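You operate a simulated robot arm through the tools that you are given. There is no shell and no other tool.

Carry out the task below with a simulated robot arm. There is one attempt and no reset: what you move stays moved.

## Task
Warm vial WJ-2 at 40 C till its dye grains dissolve.
Fine: use the heating block; then turn its dial off, move the vial to pocket A1 of the orange rack and close the block lid; leave the other vial; spill next to nothing.

Only the result counts: the job must be done as asked and must still hold three seconds after the hand-in. Knocking over, shifting, dropping, spilling or breaking anything else fails it. A push-on lid holds only when it is set on centred and level and pressed home; a screw cap is set on level and turned clockwise until tight.

## Robot
A 7-joint arm with a four-finger gripper, fixed in place. Base frame: the origin is at the foot of the arm, x ahead of it, y to its left, z up; the work surface is at about z = 0.755. Lengths are in m, angles in rad, forces in N, time in s.
Its first joint turns from -1.204 to 3.002 rad. Payload 3.67 kg.
The tool frame sits at the grasp point between the pads (the TCP): z along the fingers, y along the line on which they close. The tips reach 0.028 m beyond it. The gripper opens to 0.112 m. The gripper's body begins 0.073 m behind the TCP.
Orientation is that of the tool frame in the base frame, as a unit quaternion [w, x, y, z]. With the fingers straight down and closing along the base's y, the tool's x points along the base's -x, its y along +y and its z along -z.

## Interface
- The arm moves only by the tool step_arm. Its argument "rows" is a list of rows, each a list of 3 entries, a list of its own where there are three numbers: the turn, a rotation vector about the tool's x, y, z in rad, then the shift along the tool's x, y, z in m, then the finger opening in m, from 0 to 0.112. In form: [[[rx, ry, rz], [tx, ty, tz], jaw], ...]. A call has 1 to 20 rows; each row is the pose to reach, as a shift and turn from the pose commanded when the call began, along the tool's axes at that moment. Each row takes 0.2 s and may step no farther than 0.05 m and 0.15 rad from the row before; otherwise, or with a gripper value out of range, the whole call is refused. Where a pose cannot be reached the arm comes as near as it can. A force on the tool above 70 N (or 10 N above the force at the start of the call, whichever is more), or a blocked arm, ends the call early, and 0.2 s more pass. The fingers move at their own pace and stop on an object; they squeeze with about 43 N. The grip force told is the motor's: it shows also when the fingers shut on nothing. Time passes only in rows, and 0.2 s behind the last, so rows that repeat a pose let the fingers close. The reply holds the time, the measured pose of the TCP, the force on the tool along the base axes, the opening and the grip force, in the units named above and with some noise, with the torque about the TCP (base axes, N m) and any sound that the robot's microphone picked up.
- Cameras (640 x 400 px; columns grow to the right, rows downward): "scene" is fixed at [0.2208, -0.6486, 1.4167]; the picture's right is [0.21, -0.98, 0.00], its down [-0.77, -0.17, -0.61] and it looks along [0.60, 0.13, -0.79] (base axes); focal length 283 px, centre (320, 200). "wrist" rides on the gripper at [0.06, -0.018, -0.104] in the tool frame; the picture's right is [0.29, 0.96, 0.00], its down [-0.80, 0.24, -0.55] and it looks along [-0.53, 0.16, 0.83] (tool axes); focal length 234 px, centre (320, 200). There is no depth. A picture from a camera that has moved, and an enlarged one, comes with that camera's place and axes in the base frame and with its lens.
- capture(camera): a new picture of that camera. No time passes.
- move_column(by): slides the trunk up (or, below 0, down) by that many m; the arm rides with it, the base frame stays. It gives what a move gives, with no picture.
- inspect(camera, box): a new picture of the part [left, top, right, bottom] of that camera's present view, enlarged. No time passes.
- close_job(): hands the job in; it is judged then, once.

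Nothing tells you positions but the pictures and the camera data. Unless the task says otherwise, let go and move clear before handing in.

The tools are called after "Emit:" as a command line: name --argument value ..., lists and objects as JSON in quotes. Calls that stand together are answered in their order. step_arm: Moves the arm, as the interface text tells. Its arguments: {"type":"object","properties":{"rows":{"type":"array","items":{"type":"array"}}},"required":["rows"]} The other tools are called the same way: move_column (by) slides the trunk up or down; capture (camera) takes a picture; inspect (camera, box) takes an enlarged picture of a part of a camera's view; close_job () hands the job in.

At the start:

```text
clock: 0.0
ee_pos: [0.604, -0.6417, 1.1212]
orientation: [0.001, 0.0, 1.0, 0.0]
ft_force: [0.0, 0.2, 0.0]
torque: [0.03, 0.0, 0.01]
finger_gap: 0.1119
grasp_force: 0.0
trunk travel left (down, up): [-0.675, 0.165]
```

scene: 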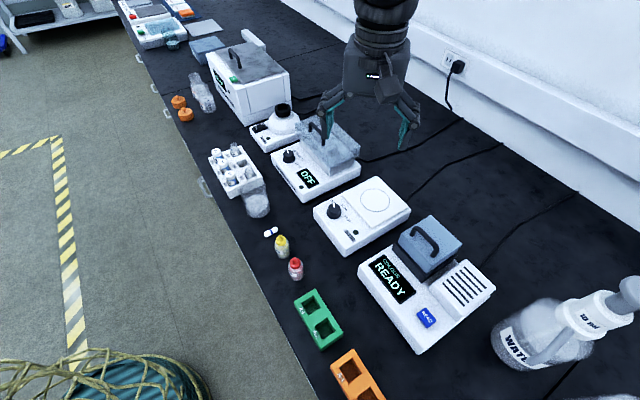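
wrist: 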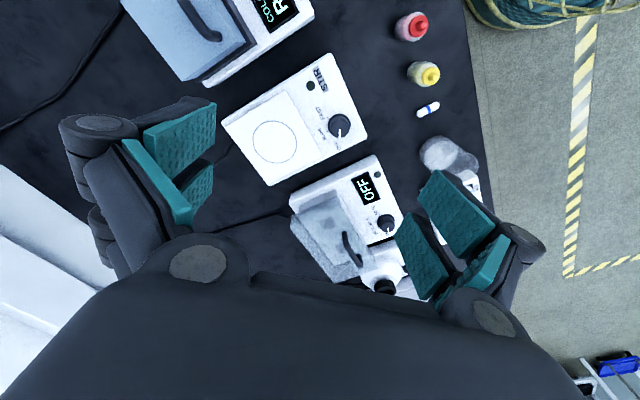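

I see a bench with a heating block (display OFF, lid on), a stirrer, a cooler (READY), vials, and green and orange racks. I'll take enlarged views first to identify everything.

Emit:
inspect --camera "scene" --box '[240, 100, 400, 220]'

Emit:
inspect --camera "scene" --box '[240, 210, 400, 310]'

Emit:
inspect --camera "scene" --box '[200, 130, 300, 230]'

Emit:
inspect --camera "scene" --box '[270, 280, 430, 400]'

Emit:
inspect --camera "wrist" --box '[380, 0, 500, 220]'

```text
3.33 times, centred on (320, 160) of scene
camera zoom: at [0.2208, -0.6486, 1.4167], right [0.21, -0.98, 0.0], down [-0.77, -0.17, -0.61], along [0.6, 0.13, -0.79], focal length 944 px, centre (320, 333)
```

zoom: 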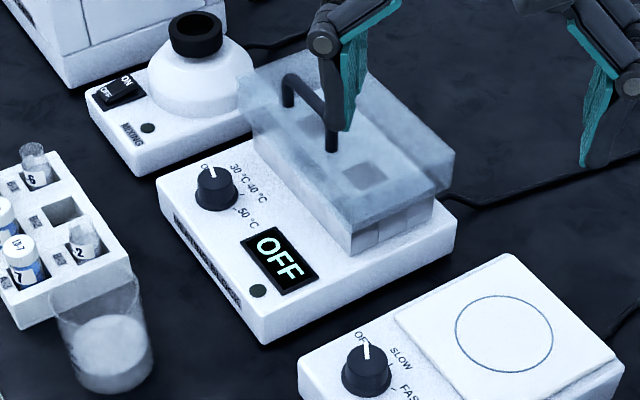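

```text
4.00 times, centred on (320, 260) of scene
camera zoom: at [0.2208, -0.6486, 1.4167], right [0.21, -0.98, 0.0], down [-0.77, -0.17, -0.61], along [0.6, 0.13, -0.79], focal length 1132 px, centre (320, -40)
```

zoom: 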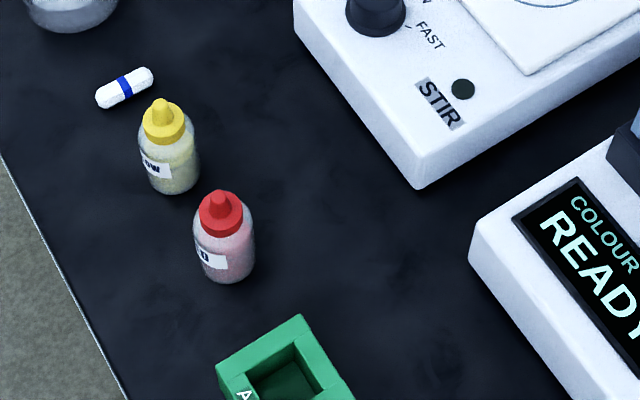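

```text
4.00 times, centred on (250, 180) of scene
camera zoom: at [0.2208, -0.6486, 1.4167], right [0.21, -0.98, 0.0], down [-0.77, -0.17, -0.61], along [0.6, 0.13, -0.79], focal length 1132 px, centre (600, 280)
```

zoom: 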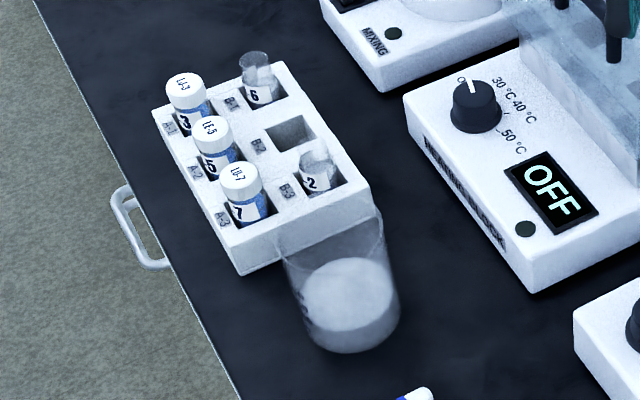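

```text
3.33 times, centred on (350, 340) of scene
camera zoom: at [0.2208, -0.6486, 1.4167], right [0.21, -0.98, 0.0], down [-0.77, -0.17, -0.61], along [0.6, 0.13, -0.79], focal length 944 px, centre (220, -267)
```

zoom: 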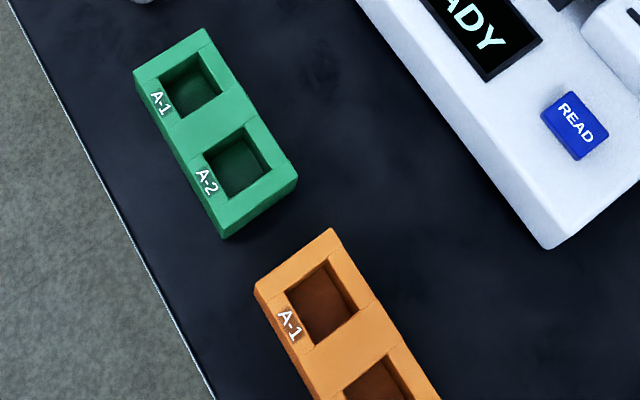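

```text
1.82 times, centred on (440, 110) of wrist
camera zoom: at [0.5438, -0.6603, 1.2241], right [-0.29, 0.96, 0.0], down [0.8, 0.24, 0.55], along [0.53, 0.16, -0.83], focal length 426 px, centre (102, 364)
```

zoom: 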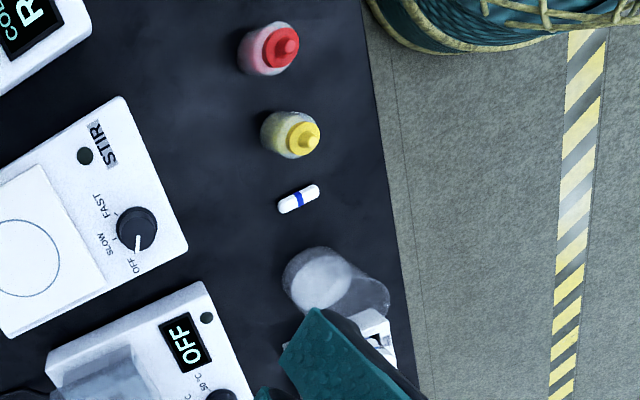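

The heating block is left-centre with its glass lid on and its dial at OFF. The vial labelled "…2" sits open in the white rack at B3. The bench runs at about 43° to the base frame, so I'll turn the gripper square to the bench and move to where the wrist camera sees the rack and the block.

Emit:
step_arm --rows '[[[0, 0, 0.1], [0.005, 0.045, 0], 0.112], [[0, 0, 0.2], [0.01, 0.09, 0], 0.112], [[0, 0, 0.3], [0.015, 0.135, 0], 0.112], [[0, 0, 0.4], [0.02, 0.18, 0], 0.112], [[0, 0, 0.5], [0.025, 0.225, 0], 0.112], [[0, 0, 0.6], [0.03, 0.27, 0], 0.112], [[0, 0, 0.7], [0.035, 0.315, 0], 0.112], [[0, 0, 0.813], [0.039, 0.36, 0], 0.112]]'

Emit:
capture --camera "wrist"

Emit:
capture --camera "scene"

```text
clock: 1.8
ee_pos: [0.5637, -0.2782, 1.1211]
orientation: [0.0, 0.396, 0.918, -0.001]
ft_force: [-0.2, 0.7, -0.4]
torque: [-0.08, -0.02, 0.0]
finger_gap: 0.1119
grasp_force: 0.1
trunk travel left (down, up): [-0.675, 0.165]
```

```text
taken
camera wrist: at [0.5094, -0.2481, 1.2252], right [0.5, 0.87, 0.0], down [0.72, -0.41, 0.55], along [0.48, -0.28, -0.83], focal length 234 px, centre (320, 200)
```

wrist: 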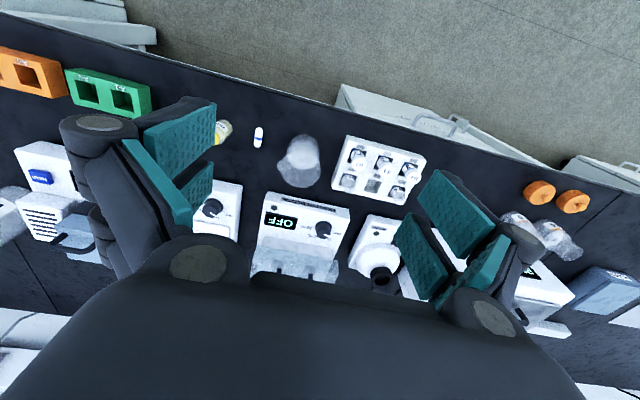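

```text
taken
```

scene: 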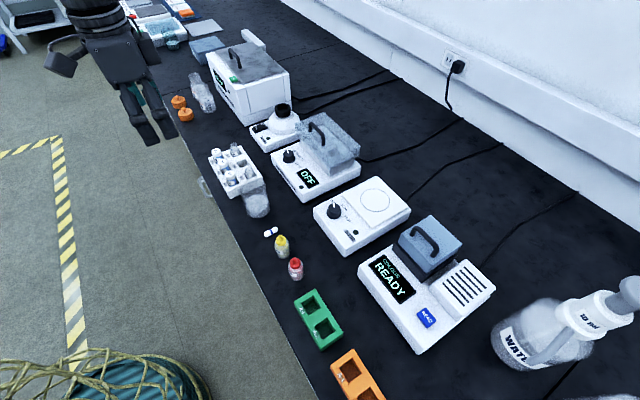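

The gripper is now over the edge of the bench, with the rack and heating block in the wrist view. I'll zoom in to read the labels and refine positions.

Emit:
inspect --camera "wrist" --box '[320, 125, 440, 225]'

Emit:
inspect --camera "wrist" --box '[230, 180, 370, 290]'

Emit:
inspect --camera "scene" --box '[260, 100, 370, 210]'

Emit:
inspect --camera "scene" --box '[205, 135, 275, 220]'

```text
4.00 times, centred on (380, 175) of wrist
camera zoom: at [0.5094, -0.2481, 1.2252], right [0.5, 0.87, 0.0], down [0.72, -0.41, 0.55], along [0.48, -0.28, -0.83], focal length 937 px, centre (80, 300)
```

zoom: 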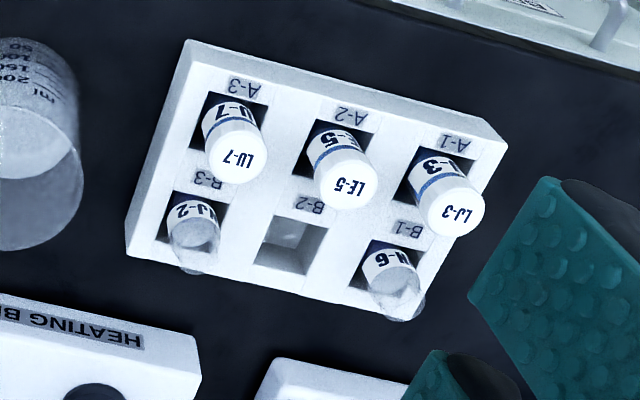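

```text
3.64 times, centred on (300, 235) of wrist
camera zoom: at [0.5094, -0.2481, 1.2252], right [0.5, 0.87, 0.0], down [0.72, -0.41, 0.55], along [0.48, -0.28, -0.83], focal length 852 px, centre (393, 73)
```

zoom: 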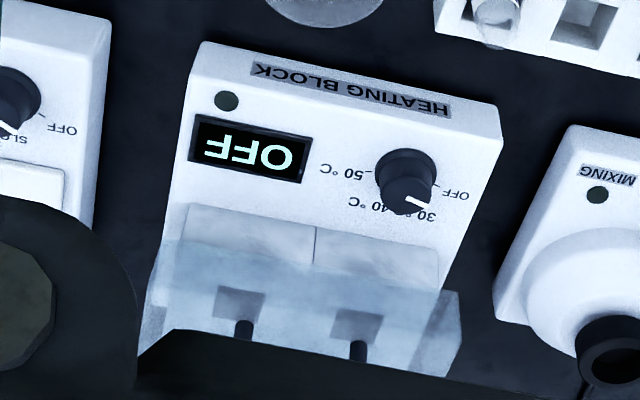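

```text
3.64 times, centred on (315, 155) of scene
camera zoom: at [0.2208, -0.6486, 1.4167], right [0.21, -0.98, 0.0], down [-0.77, -0.17, -0.61], along [0.6, 0.13, -0.79], focal length 1029 px, centre (338, 364)
```

zoom: 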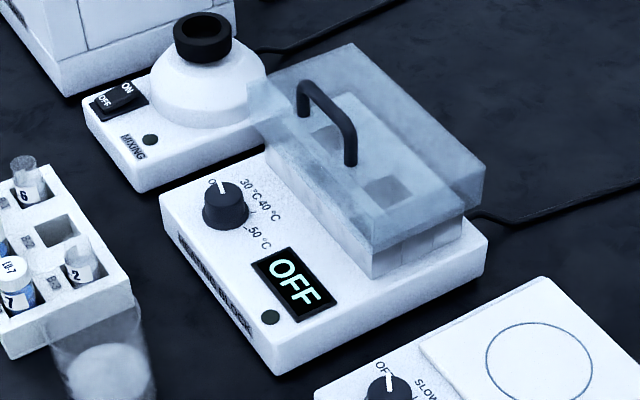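

```text
4.71 times, centred on (240, 178) of scene
camera zoom: at [0.2208, -0.6486, 1.4167], right [0.21, -0.98, 0.0], down [-0.77, -0.17, -0.61], along [0.6, 0.13, -0.79], focal length 1332 px, centre (696, 306)
```

zoom: 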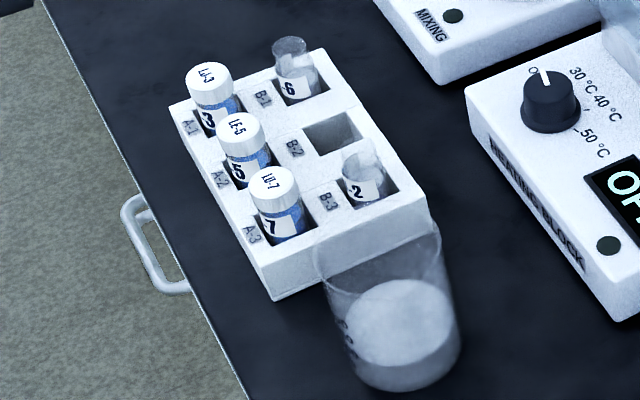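

Vial WJ-2 looks to be in B-3 (open top) and the other open vial (…6) in B-1. I'll move above the heating block to see its dial, lid and pockets from above.

Emit:
step_arm --rows '[[[0, 0, 0], [-0.042, 0.002, -0.004], 0.112], [[0, 0, 0], [-0.084, 0.004, -0.008], 0.112], [[0, 0, 0], [-0.126, 0.006, -0.012], 0.112], [[0, 0, 0], [-0.168, 0.008, -0.016], 0.112], [[0, 0, 0], [-0.21, 0.01, -0.02], 0.112], [[0, 0, 0], [-0.25, 0.011, -0.025], 0.112]]'

Emit:
capture --camera "wrist"

Emit:
inspect --camera "wrist" --box '[200, 0, 440, 200]'

```text
clock: 3.2
ee_pos: [0.7445, -0.4581, 1.1462]
orientation: [-0.001, 0.396, 0.918, 0.001]
ft_force: [0.4, -0.6, -0.3]
torque: [0.08, 0.03, -0.01]
finger_gap: 0.1121
grasp_force: 0.1
trunk travel left (down, up): [-0.675, 0.165]
```

```text
taken
camera wrist: at [0.6916, -0.4281, 1.2487], right [0.5, 0.87, 0.0], down [0.72, -0.42, 0.55], along [0.48, -0.27, -0.83], focal length 234 px, centre (320, 200)
```

wrist: 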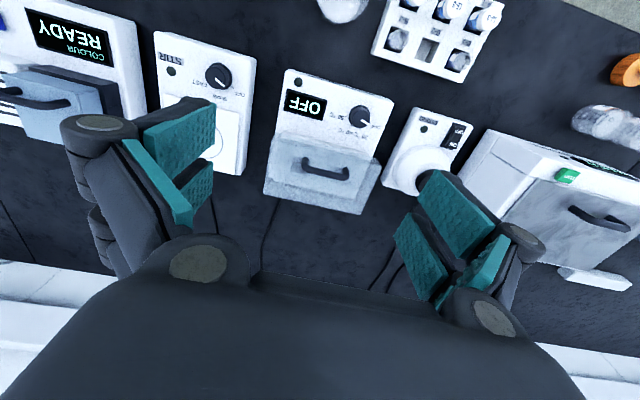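

```text
2.00 times, centred on (320, 100) of wrist
camera zoom: at [0.6916, -0.4281, 1.2487], right [0.5, 0.87, 0.0], down [0.72, -0.42, 0.55], along [0.48, -0.27, -0.83], focal length 468 px, centre (320, 400)
```

zoom: 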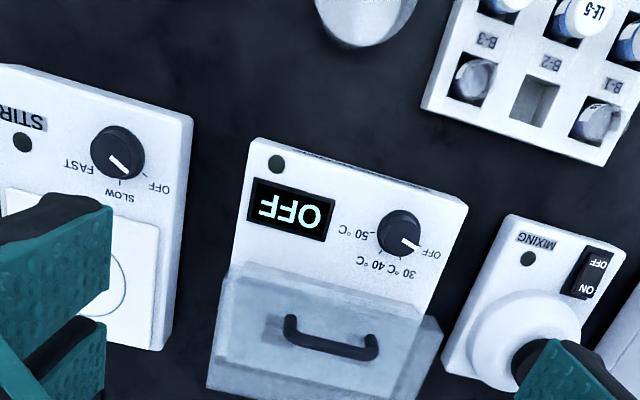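

Emit:
inspect --camera "wrist" --box '[250, 60, 400, 220]'

Emit:
inspect --camera "wrist" --box '[350, 0, 510, 90]'

Emit:
inspect --camera "wrist" --box '[330, 90, 400, 140]'

```text
2.50 times, centred on (325, 140) of wrist
camera zoom: at [0.6916, -0.4281, 1.2487], right [0.5, 0.87, 0.0], down [0.72, -0.42, 0.55], along [0.48, -0.27, -0.83], focal length 585 px, centre (308, 350)
```

zoom: 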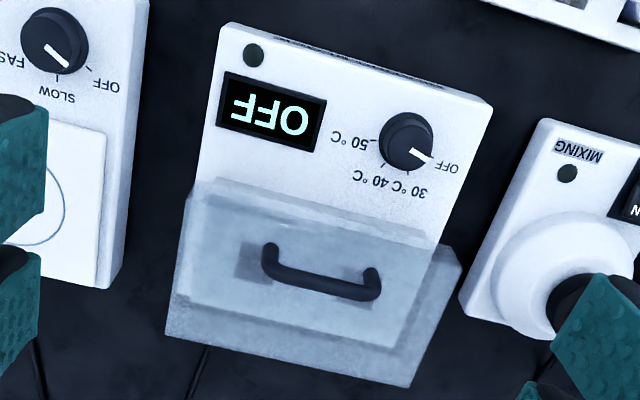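

```text
4.00 times, centred on (430, 45) of wrist
camera zoom: at [0.6916, -0.4281, 1.2487], right [0.5, 0.87, 0.0], down [0.72, -0.42, 0.55], along [0.48, -0.27, -0.83], focal length 937 px, centre (-120, 820)
```

zoom: 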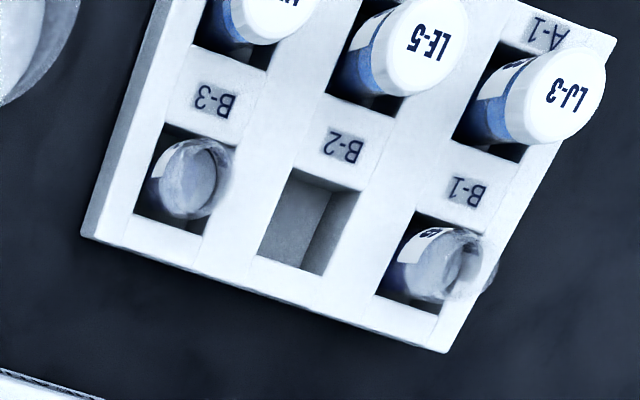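

```text
8.00 times, centred on (365, 115) of wrist
camera zoom: at [0.6916, -0.4281, 1.2487], right [0.5, 0.87, 0.0], down [0.72, -0.42, 0.55], along [0.48, -0.27, -0.83], focal length 1873 px, centre (-40, 880)
```

zoom: 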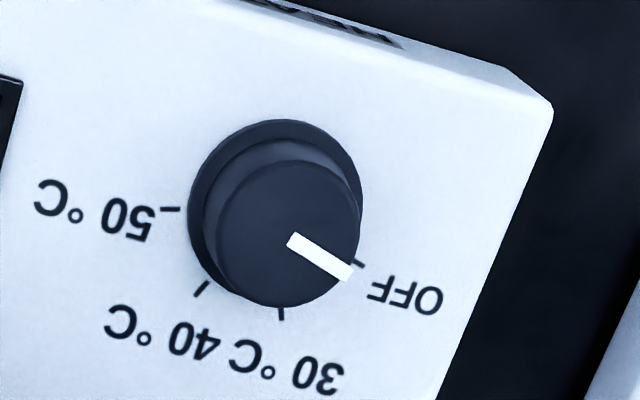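

The dial order going clockwise from above is OFF → 30 → 40 → 50 °C, and the lid has a bar handle running along the bench direction. I'll look more closely at how the lid sits and where the pockets are.

Emit:
inspect --camera "wrist" --box '[255, 125, 385, 220]'

Emit:
inspect --camera "scene" --box '[295, 100, 375, 180]'

Emit:
inspect --camera "wrist" --box '[380, 0, 430, 60]'

Emit:
inspect --camera "scene" --box '[320, 330, 400, 400]'

```text
4.21 times, centred on (320, 172) of wrist
camera zoom: at [0.6916, -0.4281, 1.2487], right [0.5, 0.87, 0.0], down [0.72, -0.42, 0.55], along [0.48, -0.27, -0.83], focal length 986 px, centre (320, 316)
```

zoom: 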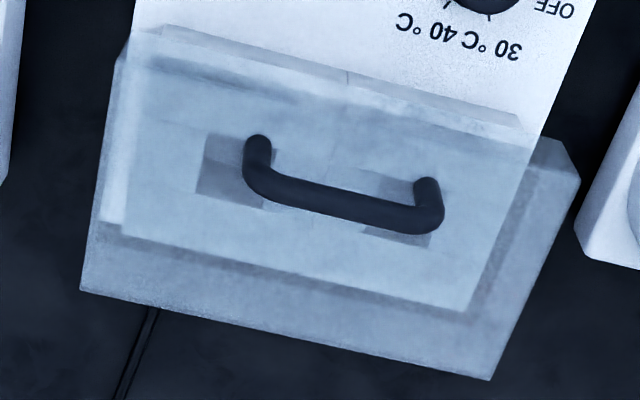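

```text
5.00 times, centred on (335, 140) of scene
camera zoom: at [0.2208, -0.6486, 1.4167], right [0.21, -0.98, 0.0], down [-0.77, -0.17, -0.61], along [0.6, 0.13, -0.79], focal length 1415 px, centre (245, 500)
```

zoom: 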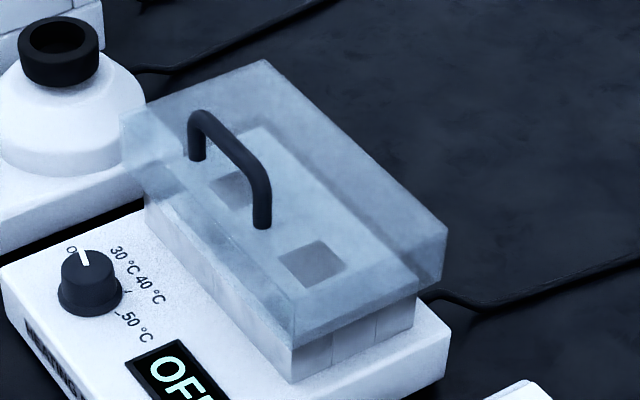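

```text
6.67 times, centred on (405, 30) of wrist
camera zoom: at [0.6916, -0.4281, 1.2487], right [0.5, 0.87, 0.0], down [0.72, -0.42, 0.55], along [0.48, -0.27, -0.83], focal length 1561 px, centre (-247, 1333)
```

zoom: 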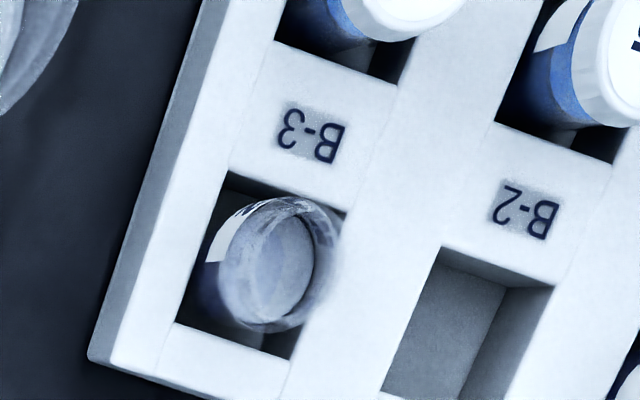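

```text
5.71 times, centred on (360, 365) of scene
camera zoom: at [0.2208, -0.6486, 1.4167], right [0.21, -0.98, 0.0], down [-0.77, -0.17, -0.61], along [0.6, 0.13, -0.79], focal length 1617 px, centre (91, -743)
```

zoom: 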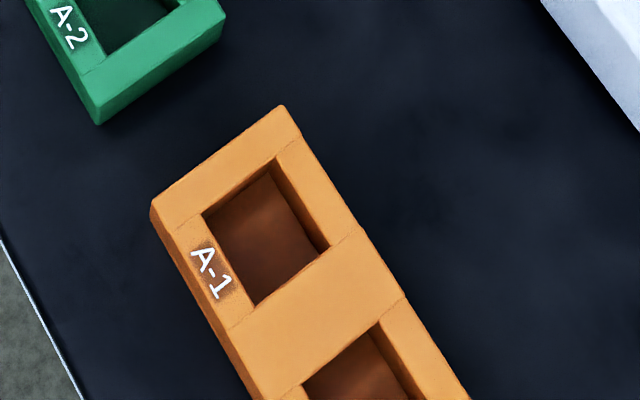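

The lid looks like a loose glass cover with a bar handle at about (0.843, -0.506, 0.907), close to the arm's reach limit. I'll turn the tool so the fingers close across the bar and go above it.

Emit:
step_arm --rows '[[[0, 0, -0.1428], [-0.01, 0.004, 0], 0.112], [[0, 0, -0.2856], [-0.02, 0.008, 0], 0.112], [[0, 0, -0.4284], [-0.03, 0.012, 0], 0.112], [[0, 0, -0.5712], [-0.04, 0.016, 0], 0.112], [[0, 0, -0.714], [-0.05, 0.02, 0], 0.112], [[0, 0, -0.8568], [-0.06, 0.024, 0], 0.112], [[0, 0, -0.9996], [-0.07, 0.028, 0], 0.112], [[0, 0, -1.1424], [-0.08, 0.032, 0], 0.112], [[0, 0, -1.2852], [-0.09, 0.034, 0], 0.112], [[0, 0, -1.428], [-0.1, 0.037, 0.01], 0.112], [[0, 0, -1.5708], [-0.1025, 0.0387, 0.02], 0.112]]'

Emit:
capture --camera "wrist"

Emit:
capture --camera "scene"

```text
clock: 5.6
ee_pos: [0.8424, -0.5029, 1.1251]
orientation: [0.0, -0.37, 0.929, 0.001]
ft_force: [0.3, 0.1, -0.1]
torque: [0.03, -0.01, 0.01]
finger_gap: 0.112
grasp_force: 0.0
trunk travel left (down, up): [-0.675, 0.165]
```

```text
taken
camera wrist: at [0.8122, -0.5588, 1.2285], right [-0.87, 0.5, 0.0], down [0.41, 0.72, 0.55], along [0.27, 0.48, -0.83], focal length 234 px, centre (320, 200)
```

wrist: 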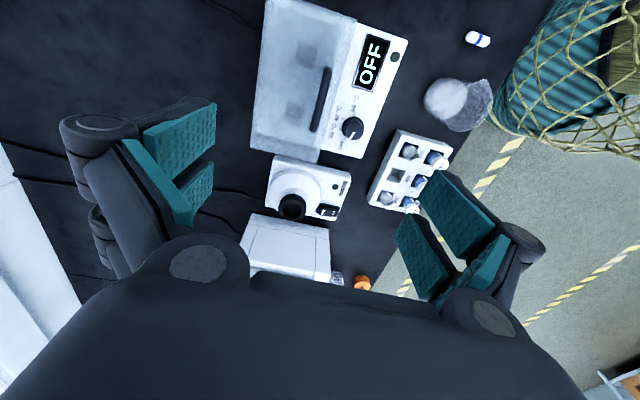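

```text
taken
```

scene: 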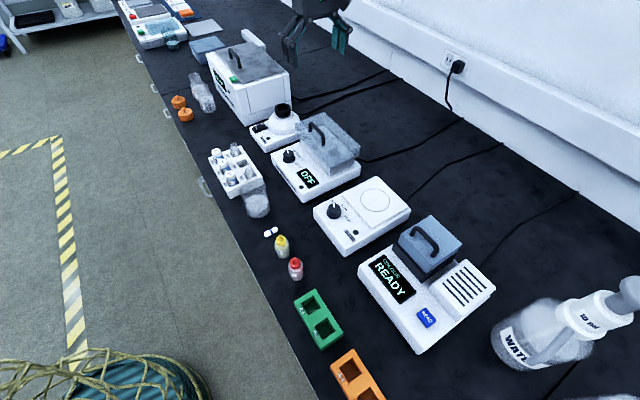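

The tool is now above the lid with the fingers across the handle. I'll zoom in to get the handle position before descending.

Emit:
inspect --camera "wrist" --box '[240, 0, 420, 170]'

Emit:
inspect --camera "wrist" --box '[360, 120, 460, 220]'

```text
2.35 times, centred on (330, 85) of wrist
camera zoom: at [0.8122, -0.5588, 1.2285], right [-0.87, 0.5, 0.0], down [0.41, 0.72, 0.55], along [0.27, 0.48, -0.83], focal length 551 px, centre (296, 471)
```

zoom: 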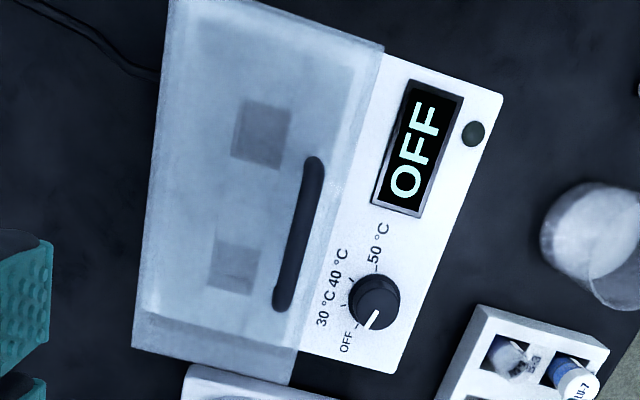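

```text
4.00 times, centred on (410, 170) of wrist
camera zoom: at [0.8122, -0.5588, 1.2285], right [-0.87, 0.5, 0.0], down [0.41, 0.72, 0.55], along [0.27, 0.48, -0.83], focal length 937 px, centre (-40, 320)
```

zoom: 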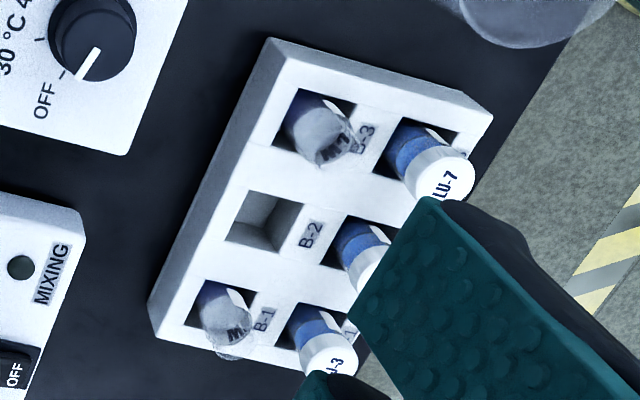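

The handle sits close to the lid's front edge, so the lid is probably hinged at the back. I'll take a low side view from over the stirrer to check before touching it.

Emit:
step_arm --rows '[[[0, 0, 0], [0.048, 0.002, 0.0], 0.112], [[0, 0, 0], [0.096, 0.004, 0.0], 0.112], [[0, -0.1, 0], [0.14, 0.006, 0.01], 0.112], [[0, -0.2, 0], [0.18, 0.008, 0.03], 0.112], [[0, -0.3, 0], [0.21, 0.01, 0.06], 0.112], [[0, -0.4, 0], [0.23, 0.0116, 0.1], 0.112], [[0, -0.5, 0], [0.24, 0.0116, 0.145], 0.112], [[0, -0.5, 0], [0.245, 0.0116, 0.185], 0.112]]'

Emit:
capture --camera "wrist"

Emit:
inspect --camera "wrist" --box '[200, 20, 440, 170]'

```text
clock: 7.4
ee_pos: [0.6571, -0.6685, 0.938]
orientation: [0.231, -0.357, 0.9, 0.094]
ft_force: [0.2, 1.1, 0.9]
torque: [-0.04, 0.06, 0.0]
finger_gap: 0.1119
grasp_force: 0.0
trunk travel left (down, up): [-0.675, 0.165]
```

```text
taken
camera wrist: at [0.5959, -0.7535, 0.9988], right [-0.84, 0.52, -0.13], down [0.15, 0.47, 0.87], along [0.52, 0.71, -0.47], focal length 234 px, centre (320, 200)
```

wrist: 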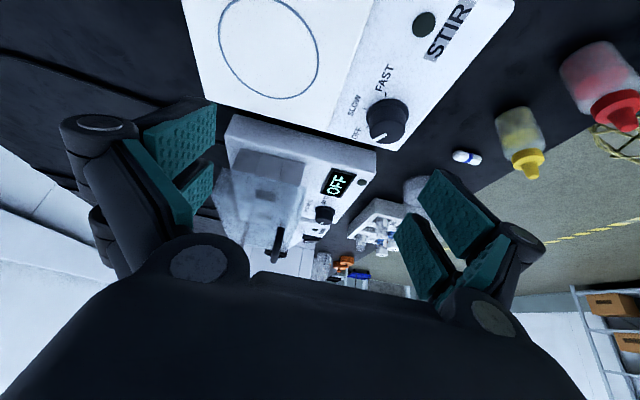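

```text
2.67 times, centred on (320, 95) of wrist
camera zoom: at [0.5959, -0.7535, 0.9988], right [-0.84, 0.52, -0.13], down [0.15, 0.47, 0.87], along [0.52, 0.71, -0.47], focal length 624 px, centre (320, 480)
```

zoom: 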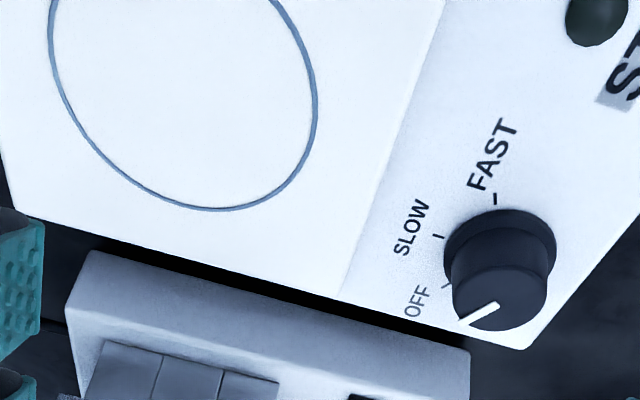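

Emit:
inspect --camera "wrist" --box '[210, 110, 390, 275]'

```text
2.42 times, centred on (300, 192) of wrist
camera zoom: at [0.5959, -0.7535, 0.9988], right [-0.84, 0.52, -0.13], down [0.15, 0.47, 0.87], along [0.52, 0.71, -0.47], focal length 568 px, centre (368, 218)
```

zoom: 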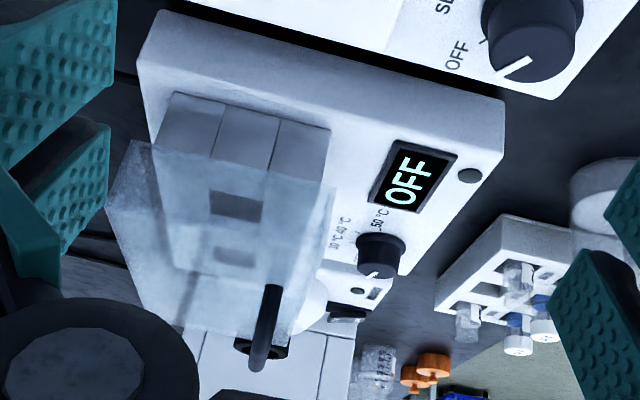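

No hinge parts are visible, but the lid overhangs the block at the back, which still fits a rear hinge. I'll return to a vertical pose above the handle and check that I can reach it.

Emit:
step_arm --rows '[[[0, 0, 0], [-0.02, 0, -0.035], 0.112], [[0, 0, 0], [-0.04, 0, -0.07], 0.112], [[0, 0, 0], [-0.0585, 0, -0.107], 0.112], [[0, 0.0833, 0], [-0.0941, -0.0015, -0.0876], 0.112], [[0, 0.1667, 0], [-0.1296, -0.0031, -0.0681], 0.1], [[0, 0.25, 0], [-0.1652, -0.0046, -0.0487], 0.08], [[0, 0.3333, 0], [-0.2008, -0.0061, -0.0293], 0.06], [[0, 0.4167, 0], [-0.2363, -0.0077, -0.0098], 0.05], [[0, 0.5, 0], [-0.2719, -0.0092, 0.0096], 0.045], [[0, 0.5, 0], [-0.2719, -0.0092, 0.0096], 0.045]]'

Emit:
capture --camera "wrist"

Emit:
inspect --camera "scene" --box '[260, 60, 400, 200]'

```text
clock: 9.6
ee_pos: [0.8395, -0.5093, 1.061]
orientation: [0.001, -0.369, 0.929, 0.002]
ft_force: [-0.5, -0.8, -0.4]
torque: [0.06, -0.05, -0.03]
finger_gap: 0.0452
grasp_force: 0.1
trunk travel left (down, up): [-0.675, 0.165]
```

```text
taken
camera wrist: at [0.808, -0.5642, 1.1641], right [-0.87, 0.5, 0.0], down [0.42, 0.72, 0.56], along [0.28, 0.48, -0.83], focal length 234 px, centre (320, 200)
```

wrist: 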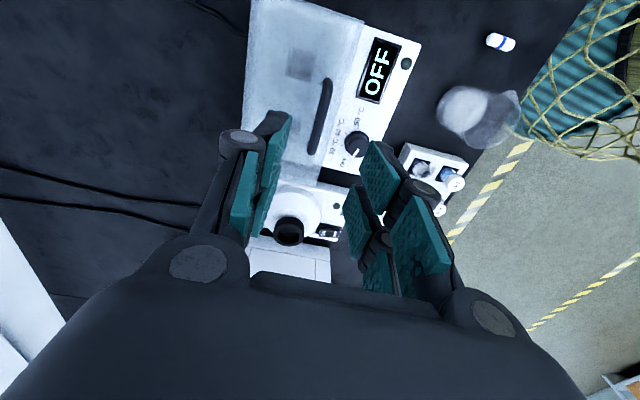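

```text
2.86 times, centred on (330, 130) of scene
camera zoom: at [0.2208, -0.6486, 1.4167], right [0.21, -0.98, 0.0], down [-0.77, -0.17, -0.61], along [0.6, 0.13, -0.79], focal length 809 px, centre (291, 400)
```

zoom: 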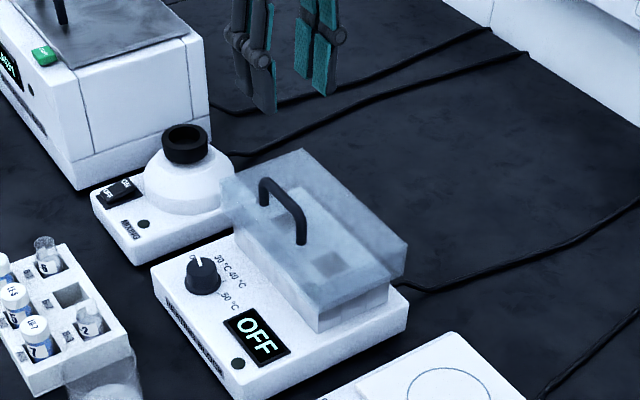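

The TCP is lined up over the handle bar. I'll descend to it.

Emit:
step_arm --rows '[[[0, 0, -0.014], [0, 0, 0.035], 0.045], [[0, 0, -0.028], [0, 0, 0.07], 0.045], [[0, 0, -0.028], [0, 0, 0.1], 0.045], [[0, 0, -0.028], [0, 0, 0.125], 0.045], [[0, 0, -0.028], [0, 0, 0.132], 0.045]]'

Emit:
capture --camera "wrist"

Emit:
inspect --camera "scene" --box '[270, 60, 390, 190]'

```text
clock: 10.8
ee_pos: [0.841, -0.504, 0.9294]
orientation: [0.0, -0.383, 0.924, 0.001]
ft_force: [0.3, 0.9, 0.7]
torque: [-0.01, 0.0, 0.01]
finger_gap: 0.0452
grasp_force: 0.0
trunk travel left (down, up): [-0.675, 0.165]
```

```text
taken
camera wrist: at [0.8109, -0.5594, 1.0332], right [-0.88, 0.47, 0.0], down [0.39, 0.73, 0.55], along [0.26, 0.49, -0.83], focal length 234 px, centre (320, 200)
```

wrist: 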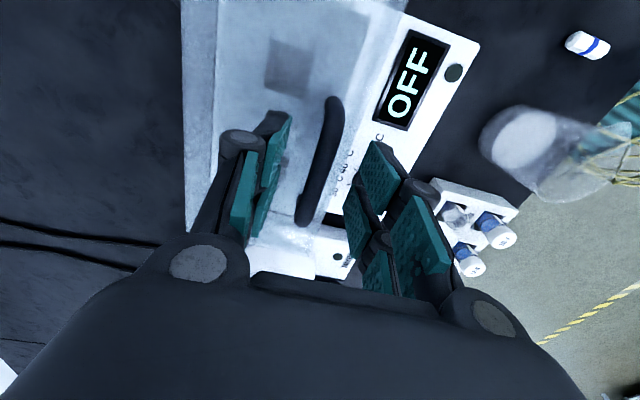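

```text
3.08 times, centred on (330, 125) of scene
camera zoom: at [0.2208, -0.6486, 1.4167], right [0.21, -0.98, 0.0], down [-0.77, -0.17, -0.61], along [0.6, 0.13, -0.79], focal length 871 px, centre (289, 431)
```

zoom: 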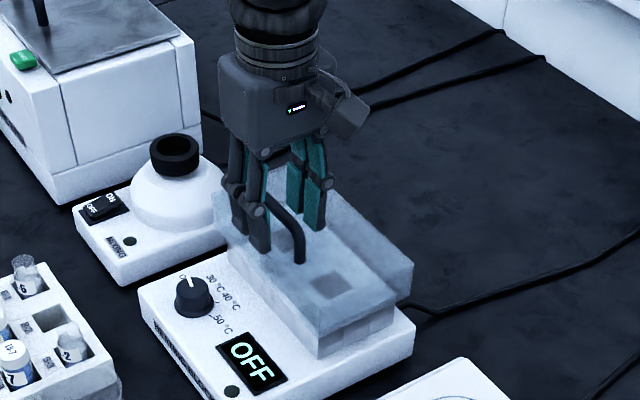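

The bar sits between the fingers. I'll descend slightly more and close on it.

Emit:
step_arm --rows '[[[0, 0, 0], [0, 0, 0.008], 0.045], [[0, 0, 0], [0, 0, 0.014], 0.045], [[0, 0, 0], [0, 0, 0.014], 0.02], [[0, 0, 0], [0, 0, 0.014], 0.0], [[0, 0, 0], [0, 0, 0.014], 0.0], [[0, 0, 0], [0, 0, 0.014], 0.0]]'

Emit:
capture --camera "wrist"

Emit:
inspect --camera "scene" --box '[290, 80, 370, 160]'

```text
clock: 12.2
ee_pos: [0.8409, -0.5037, 0.9171]
orientation: [0.001, -0.383, 0.924, 0.001]
ft_force: [15.6, -12.9, 5.4]
torque: [0.07, -0.17, 0.0]
finger_gap: 0.0096
grasp_force: 45.1
trunk travel left (down, up): [-0.675, 0.165]
```

```text
taken
camera wrist: at [0.8118, -0.5603, 1.0196], right [-0.88, 0.47, 0.0], down [0.39, 0.73, 0.56], along [0.26, 0.49, -0.83], focal length 234 px, centre (320, 200)
```

wrist: 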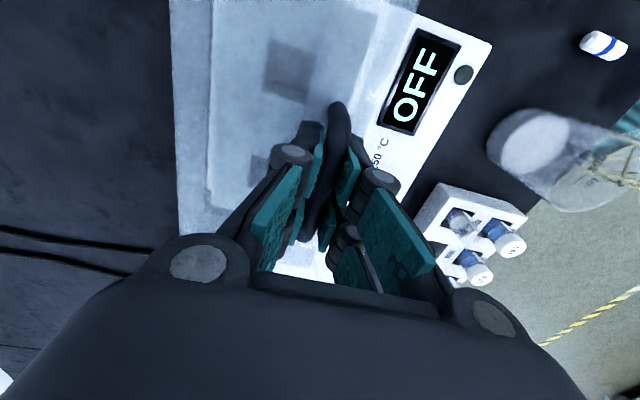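

```text
5.00 times, centred on (330, 120) of scene
camera zoom: at [0.2208, -0.6486, 1.4167], right [0.21, -0.98, 0.0], down [-0.77, -0.17, -0.61], along [0.6, 0.13, -0.79], focal length 1415 px, centre (270, 600)
```

zoom: 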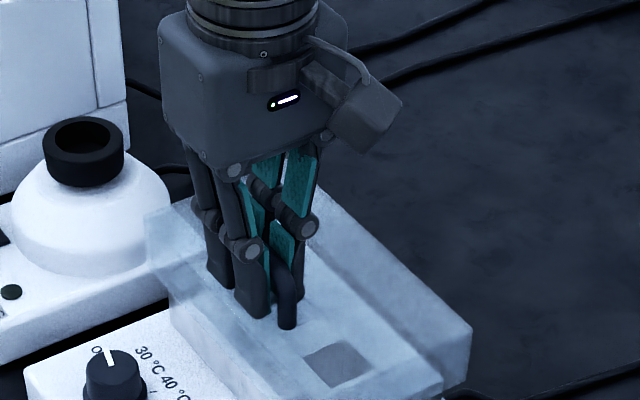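

The bar is held (gap 9.6 mm), and the sideways reaction suggests the lid is constrained. I'll lift gently along an arc about a presumed rear hinge and watch the forces.

Emit:
step_arm --rows '[[[0, 0, 0], [0, -0.002, 0], 0.0], [[0, 0, 0], [0, -0.003, -0.003], 0.0], [[0, 0, 0], [0, -0.0045, -0.006], 0.0], [[0, 0, 0], [0, -0.006, -0.009], 0.0]]'

Emit:
inspect --camera "scene" --box '[280, 80, 380, 190]'

```text
clock: 13.2
ee_pos: [0.8452, -0.5085, 0.9226]
orientation: [-0.001, -0.383, 0.924, 0.001]
ft_force: [9.6, -5.1, -11.8]
torque: [-0.37, 0.57, -0.09]
finger_gap: 0.0093
grasp_force: 45.2
trunk travel left (down, up): [-0.675, 0.165]
```

```text
3.64 times, centred on (330, 135) of scene
camera zoom: at [0.2208, -0.6486, 1.4167], right [0.21, -0.98, 0.0], down [-0.77, -0.17, -0.61], along [0.6, 0.13, -0.79], focal length 1029 px, centre (284, 436)
```

zoom: 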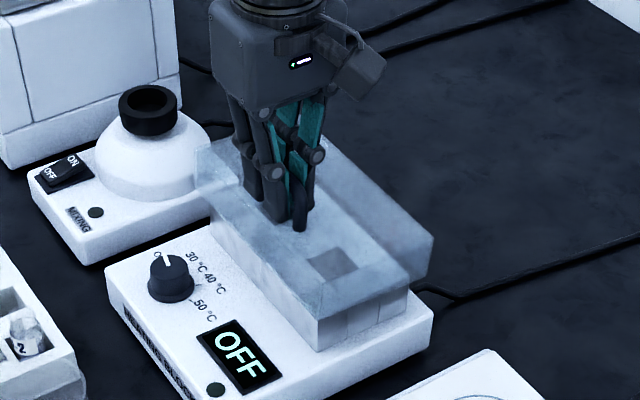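

The force shows about 12 N of weight and the lid's front seems to be rising. I'll continue along the arc.

Emit:
step_arm --rows '[[[0, 0, 0], [0, -0.004, -0.004], 0.0], [[0, 0, 0], [0, -0.008, -0.008], 0.0], [[0, 0, 0], [0, -0.012, -0.013], 0.0], [[0, 0, 0], [0, -0.016, -0.018], 0.0]]'

Emit:
inspect --camera "scene" --box '[280, 80, 380, 190]'

```text
clock: 14.2
ee_pos: [0.858, -0.5207, 0.9393]
orientation: [0.0, -0.383, 0.924, 0.002]
ft_force: [13.9, -8.3, -24.2]
torque: [0.32, -0.2, 0.05]
finger_gap: 0.0096
grasp_force: 45.1
trunk travel left (down, up): [-0.675, 0.165]
```

```text
3.64 times, centred on (330, 135) of scene
camera zoom: at [0.2208, -0.6486, 1.4167], right [0.21, -0.98, 0.0], down [-0.77, -0.17, -0.61], along [0.6, 0.13, -0.79], focal length 1029 px, centre (284, 436)
```

zoom: 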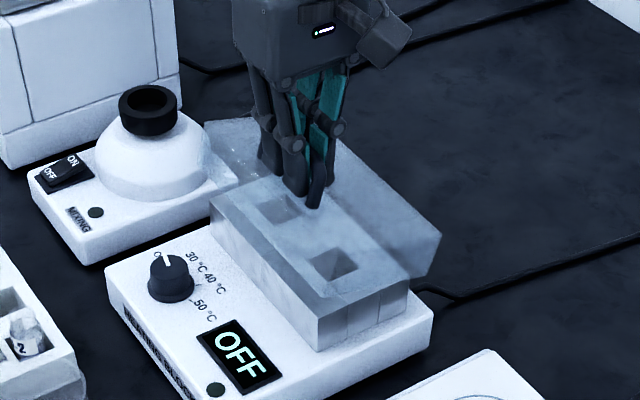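

The lid is hinged at the back, and the force direction puts the hinge near n≈1.03, z≈0.845, about 0.10 m from the bar. I'll keep opening along the corrected arc, tilting slightly to help reach.

Emit:
step_arm --rows '[[[0.03, 0, 0], [0, -0.005, -0.001], 0.0], [[0.06, 0, 0], [0, -0.01, -0.003], 0.0], [[0.09, 0, 0], [0, -0.014, -0.004], 0.0], [[0.12, 0, 0], [0, -0.018, -0.005], 0.0], [[0.12, 0, 0], [0, -0.018, -0.005], 0.0]]'

Emit:
inspect --camera "scene" --box '[280, 70, 380, 190]'

```text
clock: 15.4
ee_pos: [0.8683, -0.5309, 0.9497]
orientation: [0.023, -0.382, 0.922, -0.055]
ft_force: [-4.5, -1.6, 2.4]
torque: [-0.17, 0.3, -0.08]
finger_gap: 0.0095
grasp_force: 44.7
trunk travel left (down, up): [-0.675, 0.165]
```

```text
3.33 times, centred on (330, 130) of scene
camera zoom: at [0.2208, -0.6486, 1.4167], right [0.21, -0.98, 0.0], down [-0.77, -0.17, -0.61], along [0.6, 0.13, -0.79], focal length 944 px, centre (287, 433)
```

zoom: 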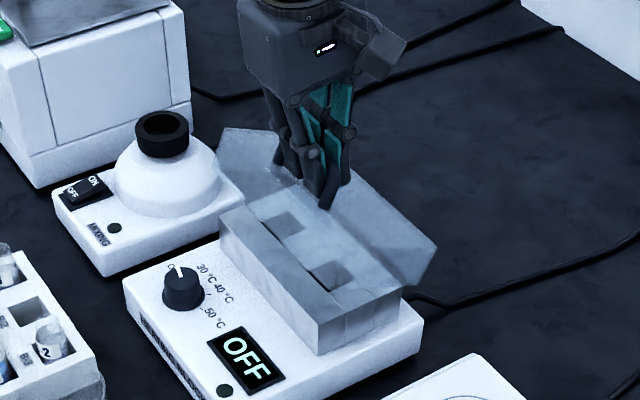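

Forces are near zero, so the lid moves freely on the arc. I'll keep opening with more tilt.

Emit:
step_arm --rows '[[[0.04, 0, 0], [0, -0.0046, -0.0009], 0.0], [[0.08, 0, 0], [0, -0.0092, -0.0018], 0.0], [[0.12, 0, 0], [0, -0.0139, -0.0024], 0.0], [[0.16, 0, 0], [0, -0.0187, -0.0028], 0.0], [[0.2, 0, 0], [0, -0.0235, -0.003], 0.0], [[0.24, 0, 0], [0, -0.0284, -0.0031], 0.0], [[0.24, 0, 0], [0, -0.0284, -0.0031], 0.0]]'

Emit:
inspect --camera "scene" --box '[280, 70, 380, 190]'

Emit:
capture --camera "wrist"

```text
clock: 17.0
ee_pos: [0.8871, -0.5506, 0.9577]
orientation: [0.069, -0.376, 0.909, -0.165]
ft_force: [-5.4, -0.8, 11.4]
torque: [-0.22, 0.29, -0.1]
finger_gap: 0.0094
grasp_force: 45.4
trunk travel left (down, up): [-0.675, 0.165]
```

```text
3.33 times, centred on (330, 130) of scene
camera zoom: at [0.2208, -0.6486, 1.4167], right [0.21, -0.98, 0.0], down [-0.77, -0.17, -0.61], along [0.6, 0.13, -0.79], focal length 944 px, centre (287, 433)
```

zoom: 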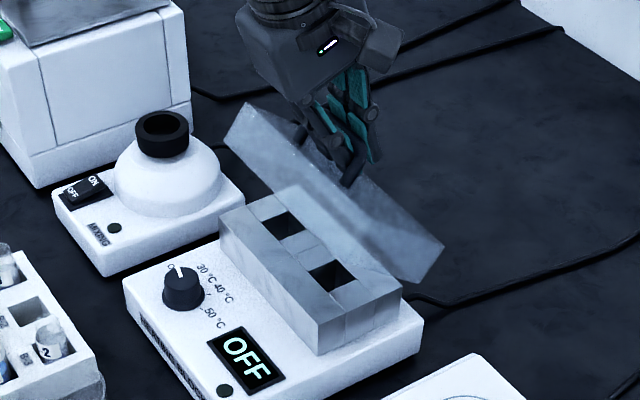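

```text
taken
camera wrist: at [0.831, -0.5793, 1.0601], right [-0.84, 0.43, -0.34], down [0.27, 0.86, 0.43], along [0.48, 0.27, -0.83], focal length 234 px, centre (320, 200)
```

wrist: 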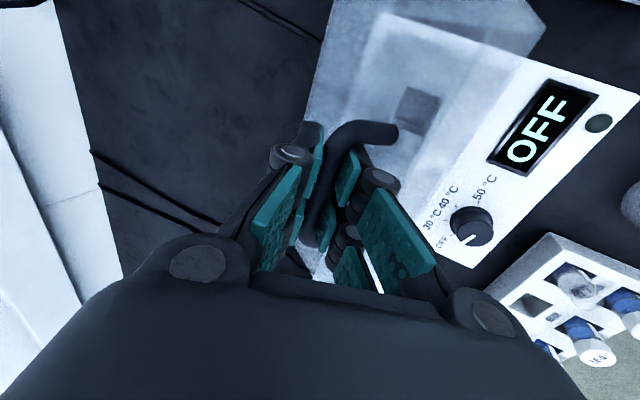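

The lid is about 47° open and the refined hinge is at n≈1.033, z≈0.854. I'll loosen the grip slightly, with the front finger still behind the bar, to see whether the lid stays up by itself.

Emit:
step_arm --rows '[[[0, 0, 0], [0, 0, 0], 0.014], [[0, 0, 0], [0, 0, 0], 0.018], [[0, 0, 0], [0, 0, 0], 0.018], [[0, 0, 0], [0, 0, 0], 0.018]]'

Emit:
inspect --camera "wrist" --box '[240, 90, 440, 290]'

Emit:
inspect --camera "scene" --box '[280, 70, 380, 190]'

```text
clock: 18.0
ee_pos: [0.8887, -0.5508, 0.9559]
orientation: [0.067, -0.376, 0.909, -0.165]
ft_force: [0.0, 0.3, 0.5]
torque: [0.01, 0.01, 0.03]
finger_gap: 0.0181
grasp_force: 0.0
trunk travel left (down, up): [-0.675, 0.165]
```

```text
2.00 times, centred on (340, 190) of wrist
camera zoom: at [0.832, -0.5798, 1.0584], right [-0.84, 0.43, -0.34], down [0.27, 0.86, 0.43], along [0.48, 0.27, -0.84], focal length 468 px, centre (280, 220)
```

zoom: 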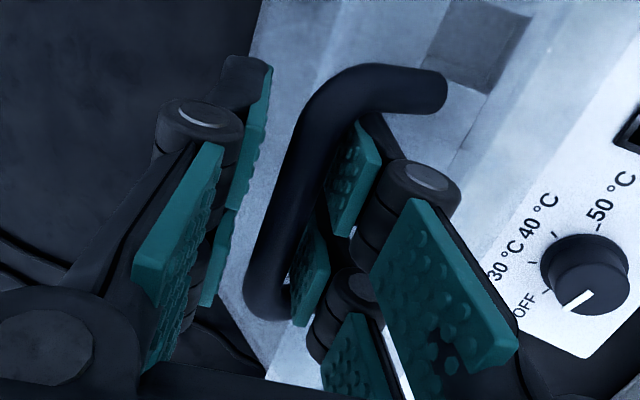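

```text
3.33 times, centred on (330, 130) of scene
camera zoom: at [0.2208, -0.6486, 1.4167], right [0.21, -0.98, 0.0], down [-0.77, -0.17, -0.61], along [0.6, 0.13, -0.79], focal length 944 px, centre (287, 433)
```

zoom: 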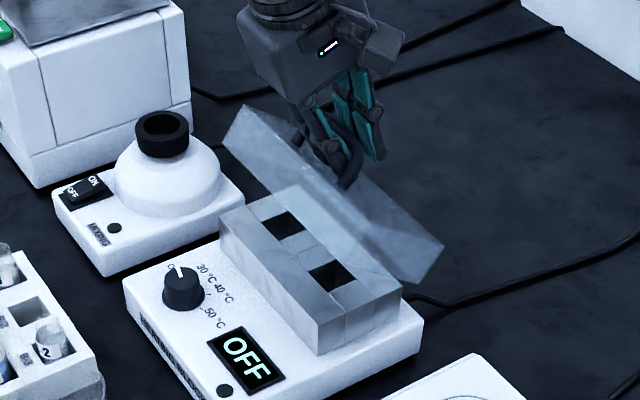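

Force is zero with the fingers loose. I'll open a little more to see whether the bar follows the front finger or stays put.

Emit:
step_arm --rows '[[[0, 0, 0], [0, 0, 0], 0.026], [[0, 0, 0], [0, 0, 0], 0.034], [[0, 0, 0], [0, 0, 0], 0.034], [[0, 0, 0], [0, 0, 0], 0.034]]'

Emit:
inspect --camera "wrist" --box '[240, 90, 440, 290]'

Emit:
inspect --camera "scene" --box '[280, 70, 380, 190]'

```text
clock: 19.0
ee_pos: [0.8881, -0.5508, 0.9555]
orientation: [0.068, -0.377, 0.909, -0.165]
ft_force: [-0.8, -0.4, -1.0]
torque: [0.03, -0.02, 0.01]
finger_gap: 0.0339
grasp_force: 0.0
trunk travel left (down, up): [-0.675, 0.165]
```

```text
2.00 times, centred on (340, 190) of wrist
camera zoom: at [0.8321, -0.5799, 1.0582], right [-0.84, 0.43, -0.34], down [0.27, 0.86, 0.43], along [0.48, 0.27, -0.84], focal length 468 px, centre (280, 220)
```

zoom: 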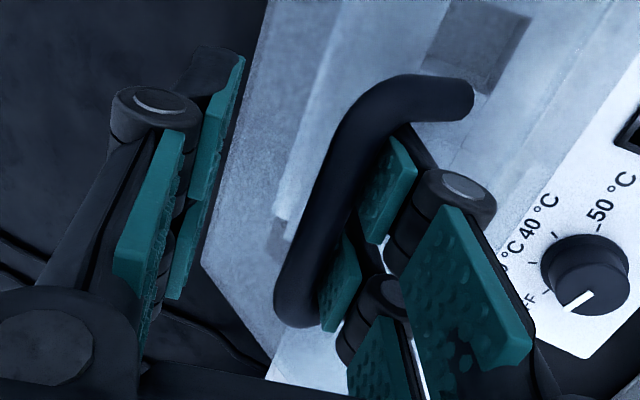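

```text
3.33 times, centred on (330, 130) of scene
camera zoom: at [0.2208, -0.6486, 1.4167], right [0.21, -0.98, 0.0], down [-0.77, -0.17, -0.61], along [0.6, 0.13, -0.79], focal length 944 px, centre (287, 433)
```

zoom: 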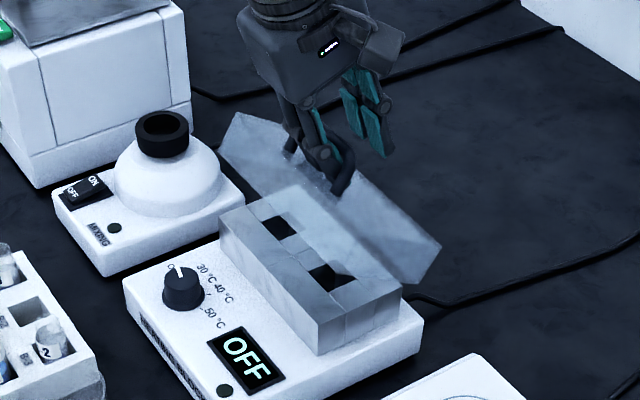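

The lid is light and falls back under gravity, so it must go past vertical. I'll keep a loose hold on the bar near the fingertips and continue along the arc.

Emit:
step_arm --rows '[[[0, 0, 0], [0, 0, 0], 0.02], [[0, 0, 0], [0, -0.004, -0.005], 0.02], [[0, 0, 0], [0, -0.0087, -0.0104], 0.02], [[0.03, 0, 0], [0, -0.017, -0.0073], 0.02], [[0.06, 0, 0], [0, -0.0253, -0.0041], 0.02], [[0.09, 0, 0], [0, -0.0322, 0.0001], 0.02], [[0.12, 0, 0], [0, -0.039, 0.0043], 0.02]]'

Emit:
inspect --camera "wrist" --box '[240, 90, 440, 290]'

Emit:
inspect --camera "scene" --box '[280, 60, 380, 180]'

```text
clock: 20.6
ee_pos: [0.9151, -0.5786, 0.9652]
orientation: [0.091, -0.372, 0.897, -0.22]
ft_force: [-0.5, -0.2, 0.2]
torque: [0.0, -0.01, 0.0]
finger_gap: 0.0202
grasp_force: 0.9
trunk travel left (down, up): [-0.675, 0.165]
```

```text
2.00 times, centred on (340, 190) of wrist
camera zoom: at [0.8504, -0.5985, 1.0648], right [-0.8, 0.4, -0.44], down [0.23, 0.9, 0.38], along [0.55, 0.2, -0.81], focal length 468 px, centre (280, 220)
```

zoom: 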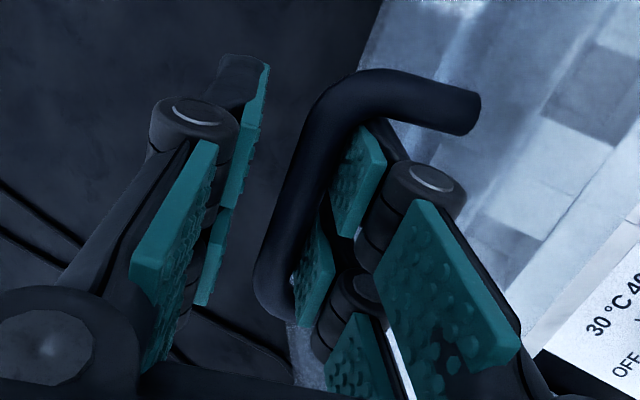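

```text
3.33 times, centred on (330, 120) of scene
camera zoom: at [0.2208, -0.6486, 1.4167], right [0.21, -0.98, 0.0], down [-0.77, -0.17, -0.61], along [0.6, 0.13, -0.79], focal length 944 px, centre (287, 467)
```

zoom: 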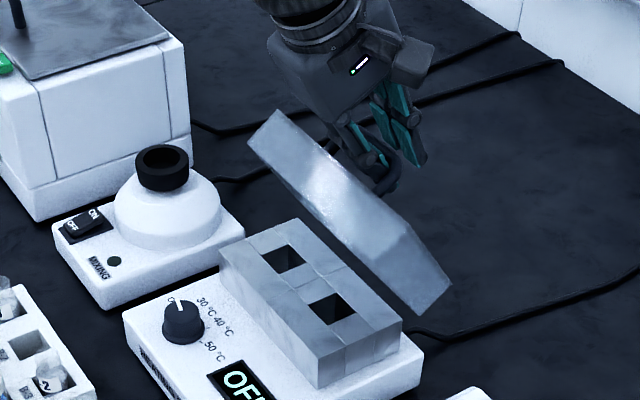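

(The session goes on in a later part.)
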